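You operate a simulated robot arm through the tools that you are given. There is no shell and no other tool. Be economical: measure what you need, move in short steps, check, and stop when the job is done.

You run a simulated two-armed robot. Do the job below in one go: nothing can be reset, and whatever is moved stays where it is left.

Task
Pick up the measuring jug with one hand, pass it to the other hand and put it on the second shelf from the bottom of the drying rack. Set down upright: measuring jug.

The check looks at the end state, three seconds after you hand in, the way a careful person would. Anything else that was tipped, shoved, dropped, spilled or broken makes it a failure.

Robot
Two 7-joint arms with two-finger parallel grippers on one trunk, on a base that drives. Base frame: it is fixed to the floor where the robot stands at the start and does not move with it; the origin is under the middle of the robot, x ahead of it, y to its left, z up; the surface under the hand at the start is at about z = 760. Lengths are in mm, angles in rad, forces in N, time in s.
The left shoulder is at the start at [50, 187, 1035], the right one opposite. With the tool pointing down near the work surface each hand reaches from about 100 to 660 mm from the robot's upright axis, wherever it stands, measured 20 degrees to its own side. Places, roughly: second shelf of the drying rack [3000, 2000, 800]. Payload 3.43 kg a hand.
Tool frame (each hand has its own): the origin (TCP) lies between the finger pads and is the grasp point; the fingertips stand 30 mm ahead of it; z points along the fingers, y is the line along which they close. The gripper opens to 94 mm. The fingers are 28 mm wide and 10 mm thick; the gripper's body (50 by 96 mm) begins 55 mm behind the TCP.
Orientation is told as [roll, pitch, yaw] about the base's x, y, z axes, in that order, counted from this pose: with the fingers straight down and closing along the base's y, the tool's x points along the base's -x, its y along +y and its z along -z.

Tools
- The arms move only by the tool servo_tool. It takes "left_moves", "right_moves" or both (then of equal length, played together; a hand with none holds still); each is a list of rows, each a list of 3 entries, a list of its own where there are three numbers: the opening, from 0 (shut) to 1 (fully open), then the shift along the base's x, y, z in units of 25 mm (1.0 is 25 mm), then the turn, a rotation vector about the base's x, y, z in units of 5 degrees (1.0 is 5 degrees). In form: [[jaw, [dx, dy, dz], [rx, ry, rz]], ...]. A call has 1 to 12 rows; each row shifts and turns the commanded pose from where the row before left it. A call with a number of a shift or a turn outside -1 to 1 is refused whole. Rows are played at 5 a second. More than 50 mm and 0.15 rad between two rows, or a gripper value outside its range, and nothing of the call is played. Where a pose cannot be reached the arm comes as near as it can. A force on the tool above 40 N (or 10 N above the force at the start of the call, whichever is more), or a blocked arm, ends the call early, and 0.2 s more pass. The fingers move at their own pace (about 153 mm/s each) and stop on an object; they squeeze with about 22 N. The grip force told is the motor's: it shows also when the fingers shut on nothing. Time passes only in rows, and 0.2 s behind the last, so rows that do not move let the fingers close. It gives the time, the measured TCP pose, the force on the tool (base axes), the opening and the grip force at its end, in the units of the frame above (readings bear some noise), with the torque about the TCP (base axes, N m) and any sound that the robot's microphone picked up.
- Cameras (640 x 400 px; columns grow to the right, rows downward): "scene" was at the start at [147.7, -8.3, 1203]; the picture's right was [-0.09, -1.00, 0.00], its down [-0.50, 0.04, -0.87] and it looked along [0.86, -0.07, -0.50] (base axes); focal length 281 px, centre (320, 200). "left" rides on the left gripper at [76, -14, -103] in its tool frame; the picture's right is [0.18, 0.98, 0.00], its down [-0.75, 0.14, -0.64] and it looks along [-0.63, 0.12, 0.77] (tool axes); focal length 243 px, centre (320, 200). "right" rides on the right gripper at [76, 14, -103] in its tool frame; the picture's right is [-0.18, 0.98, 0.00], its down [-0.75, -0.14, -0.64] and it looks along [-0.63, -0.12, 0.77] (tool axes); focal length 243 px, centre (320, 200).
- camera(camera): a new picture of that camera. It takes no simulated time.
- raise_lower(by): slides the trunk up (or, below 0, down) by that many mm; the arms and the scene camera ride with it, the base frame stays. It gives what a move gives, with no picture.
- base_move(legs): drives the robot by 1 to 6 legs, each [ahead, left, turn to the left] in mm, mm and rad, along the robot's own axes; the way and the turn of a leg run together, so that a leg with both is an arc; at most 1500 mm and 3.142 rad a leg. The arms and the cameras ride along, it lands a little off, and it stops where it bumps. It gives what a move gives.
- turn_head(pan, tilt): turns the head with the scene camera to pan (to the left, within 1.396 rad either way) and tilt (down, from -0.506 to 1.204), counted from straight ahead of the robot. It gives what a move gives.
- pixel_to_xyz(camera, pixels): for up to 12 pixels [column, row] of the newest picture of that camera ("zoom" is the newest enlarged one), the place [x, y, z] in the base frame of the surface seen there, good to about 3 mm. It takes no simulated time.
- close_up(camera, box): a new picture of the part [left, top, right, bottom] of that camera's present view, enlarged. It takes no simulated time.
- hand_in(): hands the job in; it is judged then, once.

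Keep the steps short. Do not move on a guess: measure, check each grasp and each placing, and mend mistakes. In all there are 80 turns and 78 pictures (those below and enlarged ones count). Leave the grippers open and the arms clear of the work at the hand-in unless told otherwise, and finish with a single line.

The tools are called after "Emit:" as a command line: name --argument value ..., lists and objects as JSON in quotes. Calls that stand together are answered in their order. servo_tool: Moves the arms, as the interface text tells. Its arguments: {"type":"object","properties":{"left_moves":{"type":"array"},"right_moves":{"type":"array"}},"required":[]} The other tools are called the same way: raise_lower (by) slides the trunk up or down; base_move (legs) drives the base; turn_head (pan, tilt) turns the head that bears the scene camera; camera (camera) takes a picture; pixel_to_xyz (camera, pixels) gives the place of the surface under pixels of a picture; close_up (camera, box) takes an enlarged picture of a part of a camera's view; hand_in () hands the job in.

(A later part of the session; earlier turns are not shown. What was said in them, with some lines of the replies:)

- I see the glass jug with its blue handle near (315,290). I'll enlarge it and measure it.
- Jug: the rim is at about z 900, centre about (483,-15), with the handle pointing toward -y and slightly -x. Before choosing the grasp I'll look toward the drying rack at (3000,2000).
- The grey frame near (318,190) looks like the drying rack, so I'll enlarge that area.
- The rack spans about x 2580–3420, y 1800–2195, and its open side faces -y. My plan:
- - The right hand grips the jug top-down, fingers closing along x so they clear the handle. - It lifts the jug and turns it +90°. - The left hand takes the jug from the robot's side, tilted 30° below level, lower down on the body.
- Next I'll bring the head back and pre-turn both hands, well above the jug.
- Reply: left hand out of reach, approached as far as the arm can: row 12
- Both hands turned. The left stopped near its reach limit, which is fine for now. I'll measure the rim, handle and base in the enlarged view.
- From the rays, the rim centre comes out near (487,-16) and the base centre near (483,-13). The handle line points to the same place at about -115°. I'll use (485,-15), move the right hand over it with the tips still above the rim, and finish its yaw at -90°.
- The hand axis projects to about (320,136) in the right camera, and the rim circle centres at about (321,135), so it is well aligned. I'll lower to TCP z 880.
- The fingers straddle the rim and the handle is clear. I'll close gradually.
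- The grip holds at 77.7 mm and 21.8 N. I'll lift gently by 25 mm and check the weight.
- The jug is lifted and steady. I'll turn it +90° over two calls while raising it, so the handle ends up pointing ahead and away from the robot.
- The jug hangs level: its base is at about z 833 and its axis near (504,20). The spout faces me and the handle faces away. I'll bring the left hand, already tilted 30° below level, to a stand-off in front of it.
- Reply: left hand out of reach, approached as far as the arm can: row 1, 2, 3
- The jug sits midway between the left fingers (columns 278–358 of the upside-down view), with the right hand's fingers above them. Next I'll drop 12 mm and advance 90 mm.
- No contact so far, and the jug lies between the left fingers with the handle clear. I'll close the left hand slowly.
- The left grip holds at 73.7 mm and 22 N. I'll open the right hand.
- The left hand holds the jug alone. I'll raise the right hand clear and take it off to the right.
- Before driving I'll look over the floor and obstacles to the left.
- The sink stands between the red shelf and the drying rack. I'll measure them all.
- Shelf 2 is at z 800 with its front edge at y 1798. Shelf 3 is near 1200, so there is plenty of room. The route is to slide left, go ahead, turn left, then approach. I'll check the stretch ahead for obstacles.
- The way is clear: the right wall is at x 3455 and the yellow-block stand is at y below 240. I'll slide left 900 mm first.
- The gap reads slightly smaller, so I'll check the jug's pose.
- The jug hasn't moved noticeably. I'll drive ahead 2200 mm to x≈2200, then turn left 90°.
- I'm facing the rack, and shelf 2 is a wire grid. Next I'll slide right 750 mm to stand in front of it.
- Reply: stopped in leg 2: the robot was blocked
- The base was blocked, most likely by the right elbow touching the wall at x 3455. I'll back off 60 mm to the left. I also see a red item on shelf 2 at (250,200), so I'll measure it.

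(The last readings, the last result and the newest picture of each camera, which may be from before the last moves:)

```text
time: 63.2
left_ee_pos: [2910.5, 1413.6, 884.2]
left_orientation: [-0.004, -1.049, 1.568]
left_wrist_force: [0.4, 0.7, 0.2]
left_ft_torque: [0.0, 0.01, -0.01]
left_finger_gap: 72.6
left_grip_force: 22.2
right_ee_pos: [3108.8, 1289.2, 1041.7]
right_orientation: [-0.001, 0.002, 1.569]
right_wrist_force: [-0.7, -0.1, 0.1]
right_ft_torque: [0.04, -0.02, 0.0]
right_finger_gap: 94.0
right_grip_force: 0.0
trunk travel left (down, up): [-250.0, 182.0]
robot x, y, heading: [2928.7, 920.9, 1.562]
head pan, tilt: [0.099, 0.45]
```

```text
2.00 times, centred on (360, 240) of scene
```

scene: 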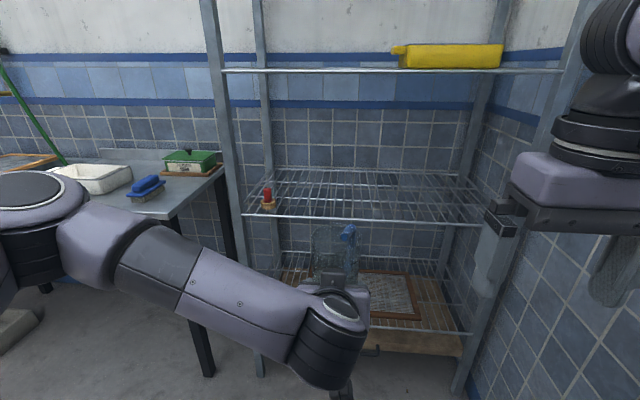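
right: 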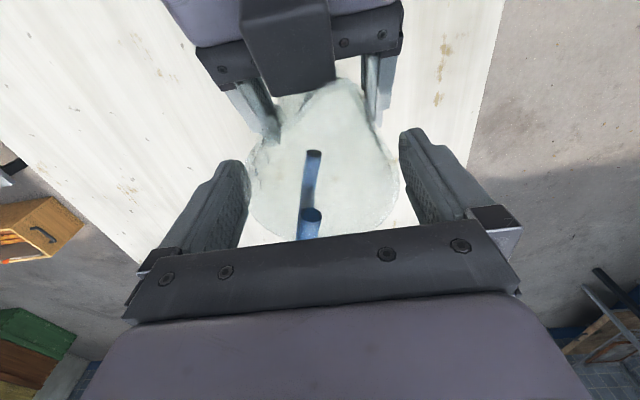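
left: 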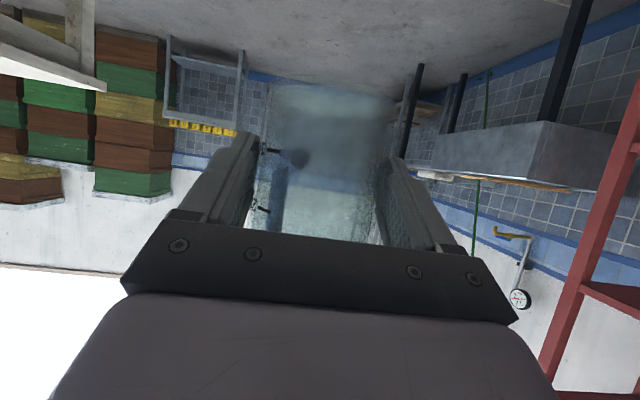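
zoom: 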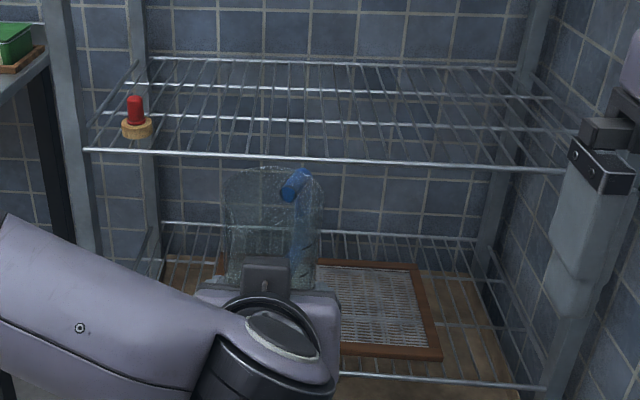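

The wires run front to back, so I'll measure the spacing, front bar and red item.

Emit:
pixel_to_xyz --camera "zoom" --pixels '[[135, 103], [137, 130], [87, 150], [300, 158], [560, 168], [340, 64], [335, 122], [155, 60], [525, 70], [68, 100], [350, 380], [236, 155]]'

Emit:
close_up --camera "scene" --box '[280, 160, 420, 230]'

```text
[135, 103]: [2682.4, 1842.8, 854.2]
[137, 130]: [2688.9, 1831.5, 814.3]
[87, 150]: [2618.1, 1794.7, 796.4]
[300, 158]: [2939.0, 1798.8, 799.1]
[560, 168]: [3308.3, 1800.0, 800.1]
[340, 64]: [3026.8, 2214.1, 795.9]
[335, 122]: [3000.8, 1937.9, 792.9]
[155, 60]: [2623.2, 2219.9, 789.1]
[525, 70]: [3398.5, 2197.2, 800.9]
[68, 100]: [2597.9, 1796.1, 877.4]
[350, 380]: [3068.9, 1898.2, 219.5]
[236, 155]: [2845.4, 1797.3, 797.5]
```

```text
4.57 times, centred on (350, 195) of scene
```

zoom: 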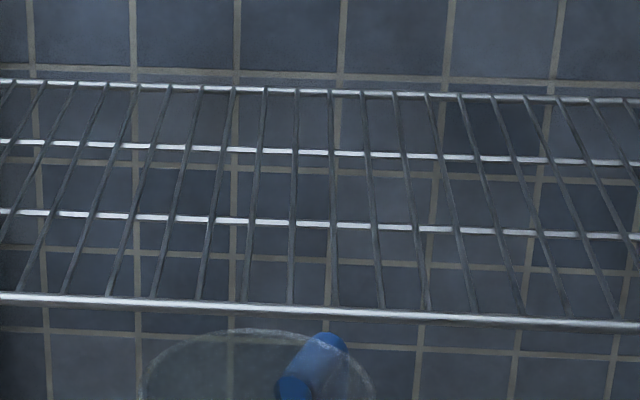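

Wire spacing is about 28 mm, so the base will sit on two or three wires. The red item at (2685,1840) is well away. I'll measure where the left elbow and forearm are relative to the post at (2598,1796).

Emit:
pixel_to_xyz --camera "scene" --pixels '[[30, 185], [75, 215], [90, 230], [60, 245], [150, 235], [240, 270], [335, 325], [335, 275], [30, 270], [120, 300]]'

Emit:
pixel_to_xyz --camera "zoom" --pixels '[[292, 262], [248, 262], [338, 270], [240, 308], [480, 317], [160, 390], [375, 390], [260, 332]]'

```text
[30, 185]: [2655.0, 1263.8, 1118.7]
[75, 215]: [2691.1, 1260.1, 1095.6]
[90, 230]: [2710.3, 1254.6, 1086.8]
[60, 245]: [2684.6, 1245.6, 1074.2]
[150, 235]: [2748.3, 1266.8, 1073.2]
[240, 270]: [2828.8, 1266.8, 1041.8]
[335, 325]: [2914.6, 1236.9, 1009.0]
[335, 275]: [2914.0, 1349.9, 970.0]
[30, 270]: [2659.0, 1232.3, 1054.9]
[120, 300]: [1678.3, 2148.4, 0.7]
```

```text
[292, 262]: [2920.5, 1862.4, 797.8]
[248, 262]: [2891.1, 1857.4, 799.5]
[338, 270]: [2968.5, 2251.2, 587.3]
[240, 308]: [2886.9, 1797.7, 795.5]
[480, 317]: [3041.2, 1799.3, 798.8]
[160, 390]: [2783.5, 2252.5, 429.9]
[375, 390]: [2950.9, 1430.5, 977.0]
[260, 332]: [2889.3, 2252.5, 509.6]
```

The elbow front is at y≈1290, so it will stay clear of the post. The right hand will also stop short of the rack. I'll drive ahead 380 mm; the arm will make the last reach.

Emit:
base_move --legs '[[200, 0, 0], [175, 0, 0]]'

Emit:
camera --camera "scene"

Emit:
camera --camera "left"

```text
time: 65.9
left_ee_pos: [2915.1, 1786.1, 884.7]
left_orientation: [-0.004, -1.046, 1.564]
left_wrist_force: [0.4, 1.0, 0.1]
left_ft_torque: [-0.03, -0.02, -0.02]
left_finger_gap: 72.9
left_grip_force: 22.2
right_ee_pos: [3112.7, 1661.0, 1041.1]
right_orientation: [0.0, 0.003, 1.564]
right_wrist_force: [-0.1, 0.2, -0.8]
right_ft_torque: [0.01, 0.0, 0.0]
right_finger_gap: 94.0
right_grip_force: 0.0
trunk travel left (down, up): [-250.0, 182.0]
robot x, y, heading: [2929.9, 1296.2, 1.564]
head pan, tilt: [0.099, 0.45]
```

```text
41 pictures are left
```

scene: 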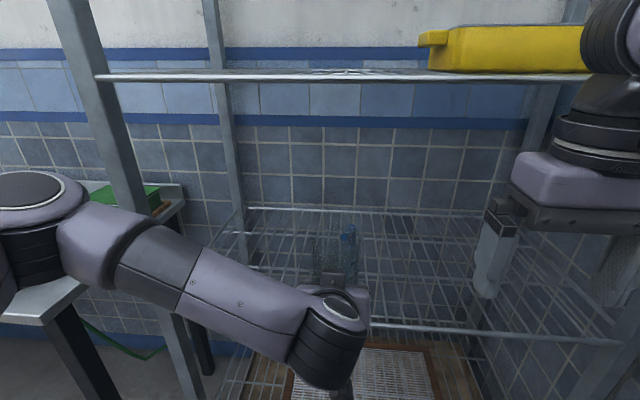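

```text
40 pictures are left
```

left: 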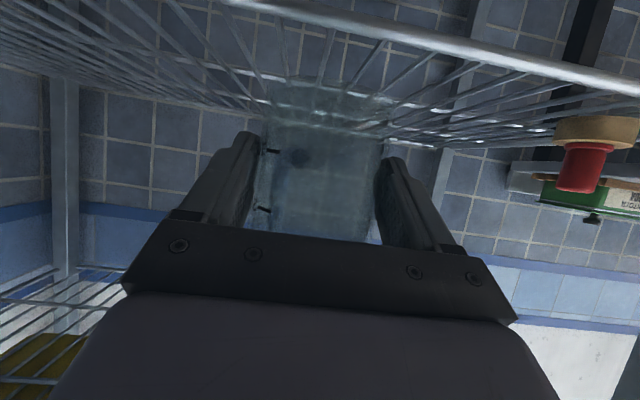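

Everything is clear: the jug is above the grid and the red item is far to the side. The arm now reaches 92 mm forward and 5 mm in +x, so the base centres over the wire at x 2920.

Emit:
servo_tool --left_moves '[[0, [0.04, 0.6, 0], [0, 0, 0]], [0, [0.04, 0.6, 0], [0, 0, 0]], [0, [0.04, 0.62, 0], [0, 0, 0]], [0, [0.04, 0.62, 0], [0, 0, 0]], [0, [0.04, 0.62, 0], [0, 0, 0]], [0, [0, 0.62, 0], [0, 0, 0]], [0, [0, 0, 0], [0, 0, 0]]]'

Emit:
turn_head --pan 0.03 --tilt 0.6

Emit:
camera --camera "scene"

Emit:
close_up --camera "scene" --box '[240, 100, 400, 230]'

Emit:
close_up --camera "left" --box '[200, 40, 440, 250]'

```text
time: 67.5
left_ee_pos: [2919.8, 1878.8, 885.5]
left_orientation: [-0.003, -1.045, 1.564]
left_wrist_force: [0.9, -0.4, -1.4]
left_ft_torque: [-0.02, 0.04, 0.02]
left_finger_gap: 72.7
left_grip_force: 21.8
right_ee_pos: [3112.1, 1660.5, 1041.9]
right_orientation: [-0.001, 0.004, 1.564]
right_wrist_force: [-0.4, -0.7, 0.1]
right_ft_torque: [-0.02, -0.01, 0.01]
right_finger_gap: 94.1
right_grip_force: 0.0
trunk travel left (down, up): [-250.0, 182.0]
robot x, y, heading: [2929.6, 1292.8, 1.56]
head pan, tilt: [0.099, 0.45]
```

```text
time: 68.2
left_ee_pos: [2918.6, 1877.9, 885.8]
left_orientation: [-0.005, -1.046, 1.563]
left_wrist_force: [-0.2, 0.0, -1.2]
left_ft_torque: [-0.02, 0.02, 0.06]
left_finger_gap: 72.7
left_grip_force: 21.8
right_ee_pos: [3112.3, 1660.3, 1041.7]
right_orientation: [0.0, 0.004, 1.566]
right_wrist_force: [-0.2, 0.1, -0.4]
right_ft_torque: [-0.01, 0.01, -0.02]
right_finger_gap: 94.0
right_grip_force: 0.1
trunk travel left (down, up): [-250.0, 182.0]
robot x, y, heading: [2934.0, 1292.8, 1.562]
head pan, tilt: [0.03, 0.6]
```

```text
39 pictures are left
```

scene: 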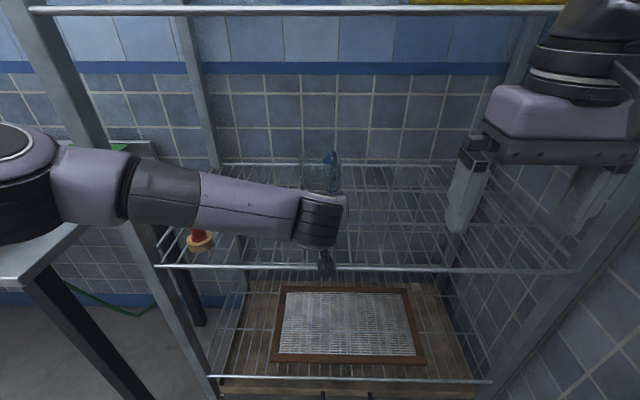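

```text
3.08 times, centred on (320, 165) of scene
```

zoom: 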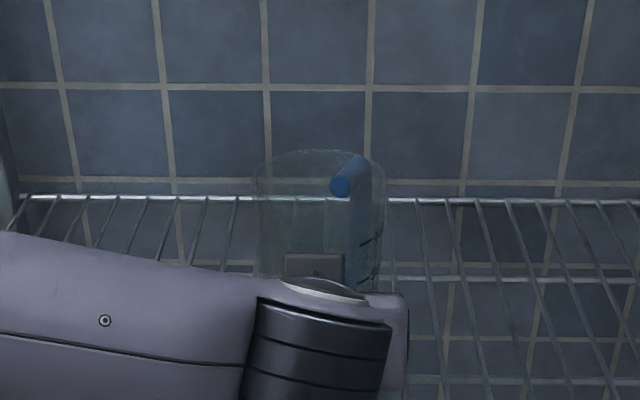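

```text
1.90 times, centred on (320, 145) of left
```

zoom: 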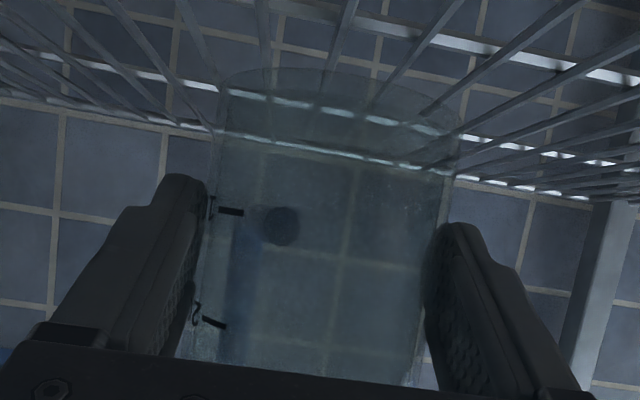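

The jug is above the shelf, about 90 mm in from the front edge, and upright. I'll lower it 25 mm, then go in small steps watching the force.

Emit:
servo_tool --left_moves '[[0, [0, 0, -0.3], [0, 0, 0]], [0, [0, 0, -0.3], [0, 0, 0]], [0, [0, 0, -0.3], [0, 0, 0]], [0, [0, 0, -0.1], [0, 0, 0]], [0, [0, 0, 0], [0, 0, 0]]]'

Emit:
close_up --camera "left" --box '[200, 40, 440, 250]'

```text
time: 69.4
left_ee_pos: [2920.2, 1877.9, 859.6]
left_orientation: [-0.005, -1.049, 1.564]
left_wrist_force: [0.7, -0.5, -0.7]
left_ft_torque: [-0.03, 0.01, 0.01]
left_finger_gap: 72.4
left_grip_force: 21.5
right_ee_pos: [3112.1, 1661.1, 1041.9]
right_orientation: [-0.001, 0.003, 1.565]
right_wrist_force: [-0.1, -0.1, -0.4]
right_ft_torque: [0.02, -0.01, -0.01]
right_finger_gap: 93.9
right_grip_force: 0.0
trunk travel left (down, up): [-250.0, 182.0]
robot x, y, heading: [2930.8, 1290.0, 1.565]
head pan, tilt: [0.03, 0.6]
```

```text
1.90 times, centred on (320, 145) of left
```

zoom: 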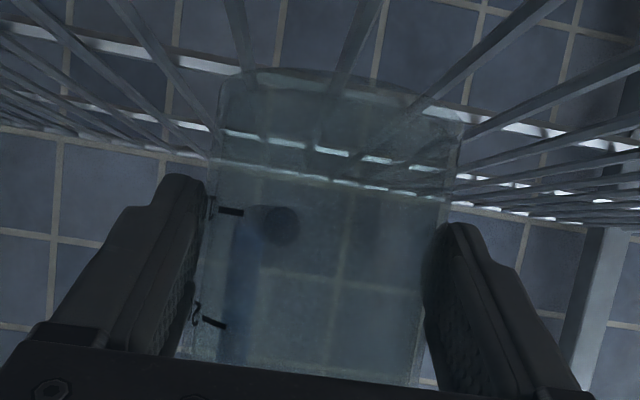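

There's no contact yet. I'll go down another 4 mm.

Emit:
servo_tool --left_moves '[[0, [0, 0, -0.08], [0, 0, 0]], [0, [0, 0, -0.08], [0, 0, 0]], [0, [0, 0, 0], [0, 0, 0]]]'

Emit:
servo_tool --left_moves '[[0, [0, 0, -0.06], [0, 0, 0]], [0, [0, 0, 0], [0, 0, 0]]]'

Emit:
servo_tool --left_moves '[[0, [0, 0, -0.06], [0, 0, 0]], [0, [0, 0, 0], [0, 0, 0]]]'

```text
time: 70.2
left_ee_pos: [2919.6, 1877.3, 855.7]
left_orientation: [-0.003, -1.047, 1.566]
left_wrist_force: [0.2, 0.0, -0.5]
left_ft_torque: [-0.03, 0.0, 0.01]
left_finger_gap: 72.8
left_grip_force: 22.4
right_ee_pos: [3112.1, 1661.8, 1042.2]
right_orientation: [0.0, 0.003, 1.567]
right_wrist_force: [-0.4, -0.1, 0.2]
right_ft_torque: [-0.01, -0.01, 0.01]
right_finger_gap: 94.2
right_grip_force: 0.1
trunk travel left (down, up): [-250.0, 182.0]
robot x, y, heading: [2929.3, 1294.1, 1.558]
head pan, tilt: [0.03, 0.6]
```

```text
time: 70.8
left_ee_pos: [2919.2, 1878.1, 853.8]
left_orientation: [-0.003, -1.047, 1.563]
left_wrist_force: [-0.1, -0.2, -1.8]
left_ft_torque: [-0.02, -0.04, 0.0]
left_finger_gap: 72.8
left_grip_force: 22.1
right_ee_pos: [3111.4, 1660.3, 1040.8]
right_orientation: [0.0, 0.003, 1.565]
right_wrist_force: [-0.1, 0.7, -0.2]
right_ft_torque: [0.0, 0.0, -0.03]
right_finger_gap: 94.2
right_grip_force: 0.0
trunk travel left (down, up): [-250.0, 182.0]
robot x, y, heading: [2932.5, 1293.4, 1.561]
head pan, tilt: [0.03, 0.6]
```

```text
time: 71.4
left_ee_pos: [2919.2, 1878.1, 851.7]
left_orientation: [-0.005, -1.046, 1.564]
left_wrist_force: [0.5, 1.5, -1.6]
left_ft_torque: [-0.05, -0.05, 0.02]
left_finger_gap: 72.5
left_grip_force: 21.8
right_ee_pos: [3112.0, 1660.8, 1041.2]
right_orientation: [0.001, 0.003, 1.566]
right_wrist_force: [-0.1, -0.5, 0.0]
right_ft_torque: [0.03, 0.0, 0.02]
right_finger_gap: 94.1
right_grip_force: 0.1
trunk travel left (down, up): [-250.0, 182.0]
robot x, y, heading: [2928.4, 1297.4, 1.564]
head pan, tilt: [0.03, 0.6]
```

The force still reads as noise. I'll continue in 1.5 mm steps.

Emit:
servo_tool --left_moves '[[0, [0, 0, -0.06], [0, 0, 0]], [0, [0, 0, 0], [0, 0, 0]]]'

Emit:
servo_tool --left_moves '[[0, [0, 0, -0.06], [0, 0, 0]], [0, [0, 0, 0], [0, 0, 0]]]'

Emit:
close_up --camera "left" --box '[200, 40, 440, 250]'

```text
time: 72.0
left_ee_pos: [2920.1, 1877.1, 850.6]
left_orientation: [-0.003, -1.05, 1.564]
left_wrist_force: [0.3, -1.0, -1.3]
left_ft_torque: [-0.04, -0.02, 0.0]
left_finger_gap: 72.9
left_grip_force: 22.1
right_ee_pos: [3110.9, 1661.6, 1041.4]
right_orientation: [0.0, 0.003, 1.567]
right_wrist_force: [-0.6, 0.4, 0.3]
right_ft_torque: [0.01, -0.01, 0.0]
right_finger_gap: 94.0
right_grip_force: 0.2
trunk travel left (down, up): [-250.0, 182.0]
robot x, y, heading: [2929.1, 1296.7, 1.566]
head pan, tilt: [0.03, 0.6]
```

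```text
time: 72.6
left_ee_pos: [2918.7, 1877.7, 849.1]
left_orientation: [-0.003, -1.049, 1.565]
left_wrist_force: [-0.2, 0.0, 1.2]
left_ft_torque: [0.03, 0.04, 0.0]
left_finger_gap: 72.7
left_grip_force: 21.7
right_ee_pos: [3111.5, 1660.5, 1042.7]
right_orientation: [0.0, 0.003, 1.565]
right_wrist_force: [-0.5, -0.1, 0.1]
right_ft_torque: [-0.01, -0.01, -0.04]
right_finger_gap: 94.1
right_grip_force: 0.0
trunk travel left (down, up): [-250.0, 182.0]
robot x, y, heading: [2931.9, 1294.6, 1.564]
head pan, tilt: [0.03, 0.6]
```

```text
1.90 times, centred on (320, 145) of left
```

zoom: 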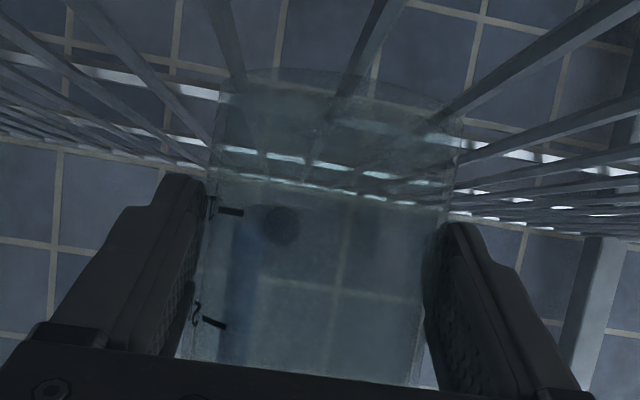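

The z force went from about -1.5 to +1.2 N, so contact may be beginning. I'll take one more small step.

Emit:
servo_tool --left_moves '[[0, [0, 0, -0.05], [0, 0, 0]], [0, [0, 0, 0], [0, 0, 0]]]'

Emit:
servo_tool --left_moves '[[0, [0, 0, 0], [0, 0, 0]]]'

```text
time: 73.2
left_ee_pos: [2919.3, 1876.8, 849.8]
left_orientation: [-0.006, -1.048, 1.564]
left_wrist_force: [-0.6, -1.3, 5.9]
left_ft_torque: [0.18, 0.01, -0.02]
left_finger_gap: 72.5
left_grip_force: 21.8
right_ee_pos: [3112.8, 1659.1, 1042.7]
right_orientation: [-0.001, 0.003, 1.566]
right_wrist_force: [-0.2, 0.3, 0.1]
right_ft_torque: [0.0, 0.0, -0.01]
right_finger_gap: 93.9
right_grip_force: 0.1
trunk travel left (down, up): [-250.0, 182.0]
robot x, y, heading: [2932.9, 1292.4, 1.562]
head pan, tilt: [0.03, 0.6]
```

```text
time: 73.6
left_ee_pos: [2919.9, 1877.8, 850.1]
left_orientation: [-0.003, -1.048, 1.564]
left_wrist_force: [-0.9, -0.8, 7.5]
left_ft_torque: [0.28, -0.04, -0.01]
left_finger_gap: 72.9
left_grip_force: 21.8
right_ee_pos: [3112.1, 1661.0, 1042.7]
right_orientation: [-0.001, 0.001, 1.565]
right_wrist_force: [0.1, -0.4, -0.5]
right_ft_torque: [0.01, 0.0, 0.01]
right_finger_gap: 93.9
right_grip_force: 0.0
trunk travel left (down, up): [-250.0, 182.0]
robot x, y, heading: [2930.0, 1295.5, 1.564]
head pan, tilt: [0.03, 0.6]
```

The jug is seated with 7.5 N of contact. I'll release slowly.

Emit:
servo_tool --left_moves '[[0.78, [0, 0, 0], [0, 0, 0]], [0.79, [0, 0, 0], [0, 0, 0]], [0.8, [0, 0, 0], [0, 0, 0]], [0.82, [0, 0, 0], [0, 0, 0]], [0.86, [0, 0, 0], [0, 0, 0]], [0.92, [0, 0, 0], [0, 0, 0]], [1, [0, 0, 0], [0, 0, 0]], [1, [0, 0, 0], [0, 0, 0]]]'

Emit:
camera --camera "left"

Emit:
close_up --camera "scene" --box '[240, 100, 400, 230]'

```text
time: 75.4
left_ee_pos: [2920.4, 1876.9, 847.3]
left_orientation: [-0.003, -1.047, 1.563]
left_wrist_force: [0.0, -0.9, -0.3]
left_ft_torque: [-0.01, 0.0, 0.03]
left_finger_gap: 94.1
left_grip_force: 0.0
right_ee_pos: [3112.4, 1660.2, 1042.6]
right_orientation: [0.001, 0.004, 1.565]
right_wrist_force: [-0.3, 0.2, 0.6]
right_ft_torque: [0.01, -0.01, 0.01]
right_finger_gap: 93.8
right_grip_force: 0.1
trunk travel left (down, up): [-250.0, 182.0]
robot x, y, heading: [2929.8, 1294.2, 1.557]
head pan, tilt: [0.03, 0.6]
```

```text
34 pictures are left
```

left: 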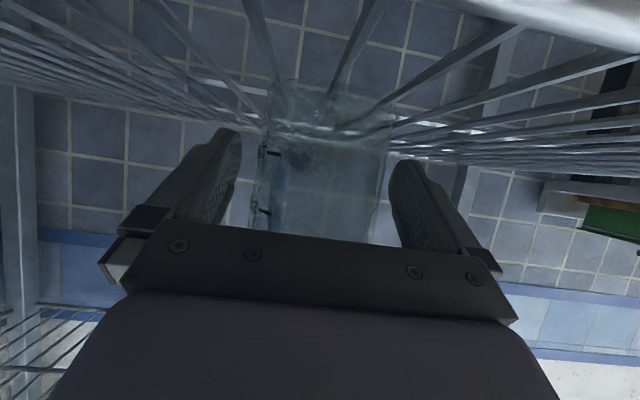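

```text
3.08 times, centred on (320, 165) of scene
```

zoom: 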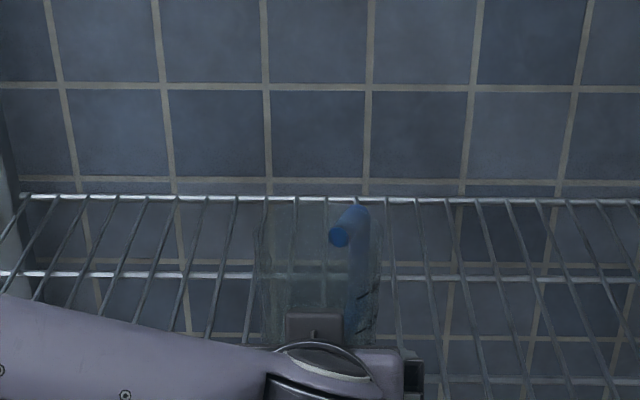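

The jug stands on its own with the fingers open on both sides. I'll withdraw straight back.

Emit:
servo_tool --left_moves '[[1, [0, -0.3, 0], [0, 0, 0]], [1, [0, -0.5, 0], [0, 0, 0]], [1, [0, -0.7, 0], [0, 0, 0]], [1, [0, -0.8, 0], [0, 0, 0]], [1, [0, -0.8, 0.2], [0, 0, 0]], [1, [0, -0.8, 0.2], [0, 0, 0]], [1, [0, -0.6, 0.2], [0, 0, 0]]]'

Emit:
camera --camera "left"

Emit:
camera --camera "scene"

```text
time: 77.0
left_ee_pos: [2920.1, 1765.6, 862.1]
left_orientation: [-0.004, -1.048, 1.563]
left_wrist_force: [0.3, 0.6, 0.1]
left_ft_torque: [0.01, 0.03, -0.01]
left_finger_gap: 94.3
left_grip_force: 0.2
right_ee_pos: [3111.9, 1660.1, 1041.5]
right_orientation: [0.0, 0.004, 1.566]
right_wrist_force: [-0.3, -0.3, 0.4]
right_ft_torque: [-0.03, 0.05, -0.01]
right_finger_gap: 94.0
right_grip_force: 0.0
trunk travel left (down, up): [-250.0, 182.0]
robot x, y, heading: [2934.2, 1291.9, 1.561]
head pan, tilt: [0.03, 0.6]
```

```text
32 pictures are left
```

left: 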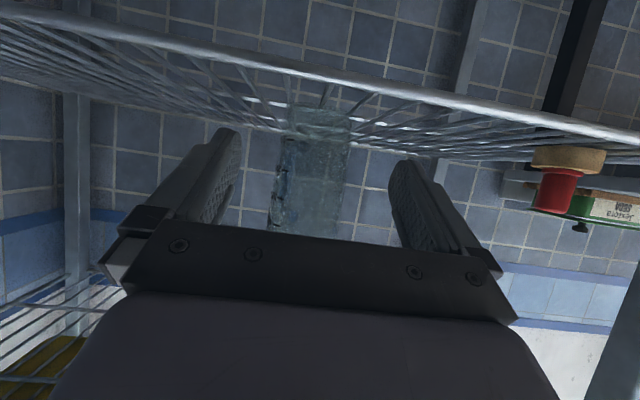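

```text
31 pictures are left
```

scene: 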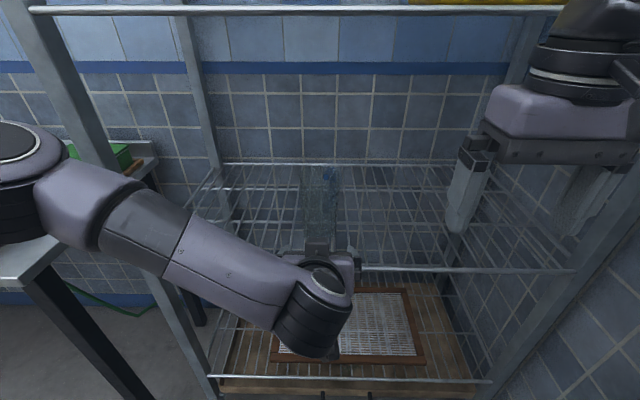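

The fingers are clear of the jug. I'll back the base off 350 mm and take a final look.

Emit:
base_move --legs '[[-350, 0, 0]]'

Emit:
turn_head --pan 0.03 --tilt 0.45

Emit:
camera --camera "scene"

Emit:
close_up --camera "scene" --box '[220, 120, 460, 270]'

```text
time: 79.2
left_ee_pos: [2918.6, 1421.1, 862.3]
left_orientation: [-0.004, -1.048, 1.558]
left_wrist_force: [-0.9, 0.5, 0.3]
left_ft_torque: [0.0, 0.01, 0.02]
left_finger_gap: 94.1
left_grip_force: 0.2
right_ee_pos: [3109.5, 1316.0, 1042.3]
right_orientation: [0.001, 0.004, 1.558]
right_wrist_force: [0.0, -0.1, 0.3]
right_ft_torque: [-0.03, 0.01, 0.05]
right_finger_gap: 94.1
right_grip_force: 0.1
trunk travel left (down, up): [-250.0, 182.0]
robot x, y, heading: [2927.0, 953.4, 1.558]
head pan, tilt: [0.03, 0.6]
```

```text
time: 79.9
left_ee_pos: [2920.0, 1421.6, 862.3]
left_orientation: [-0.004, -1.046, 1.557]
left_wrist_force: [0.3, 0.4, 0.4]
left_ft_torque: [-0.04, 0.01, -0.03]
left_finger_gap: 94.2
left_grip_force: 0.0
right_ee_pos: [3110.4, 1316.4, 1041.3]
right_orientation: [0.0, 0.004, 1.56]
right_wrist_force: [0.1, -0.7, 0.0]
right_ft_torque: [0.0, 0.01, 0.01]
right_finger_gap: 93.9
right_grip_force: 0.1
trunk travel left (down, up): [-250.0, 182.0]
robot x, y, heading: [2924.7, 947.6, 1.553]
head pan, tilt: [0.03, 0.45]
```

```text
30 pictures are left
```

scene: 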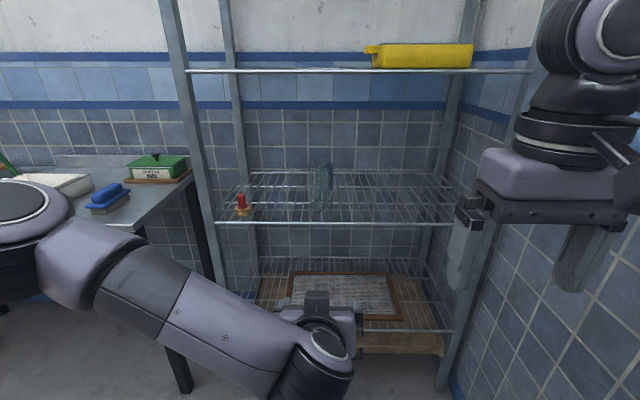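

```text
2.67 times, centred on (340, 195) of scene
```

zoom: 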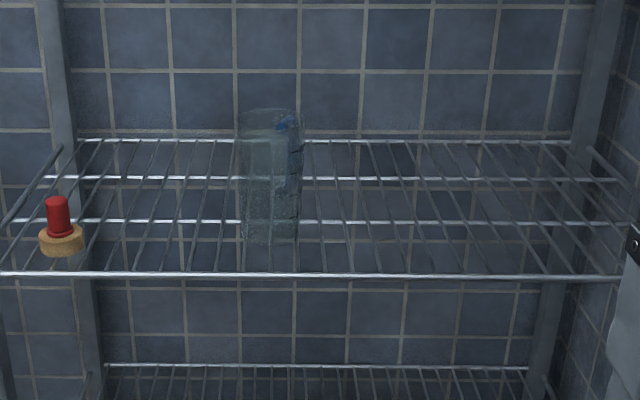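

The jug stands upright on the second shelf, the red item hasn't moved, both grippers are open and both arms are clear. I'm handing in.

Emit:
hand_in

```text
The job is handed in.
```

The measuring jug was picked up with the right hand, passed to the left and now stands upright on the second shelf from the bottom of the drying rack; nothing else looked disturbed, though the base was briefly blocked on the way, most likely by the right elbow touching the wall.
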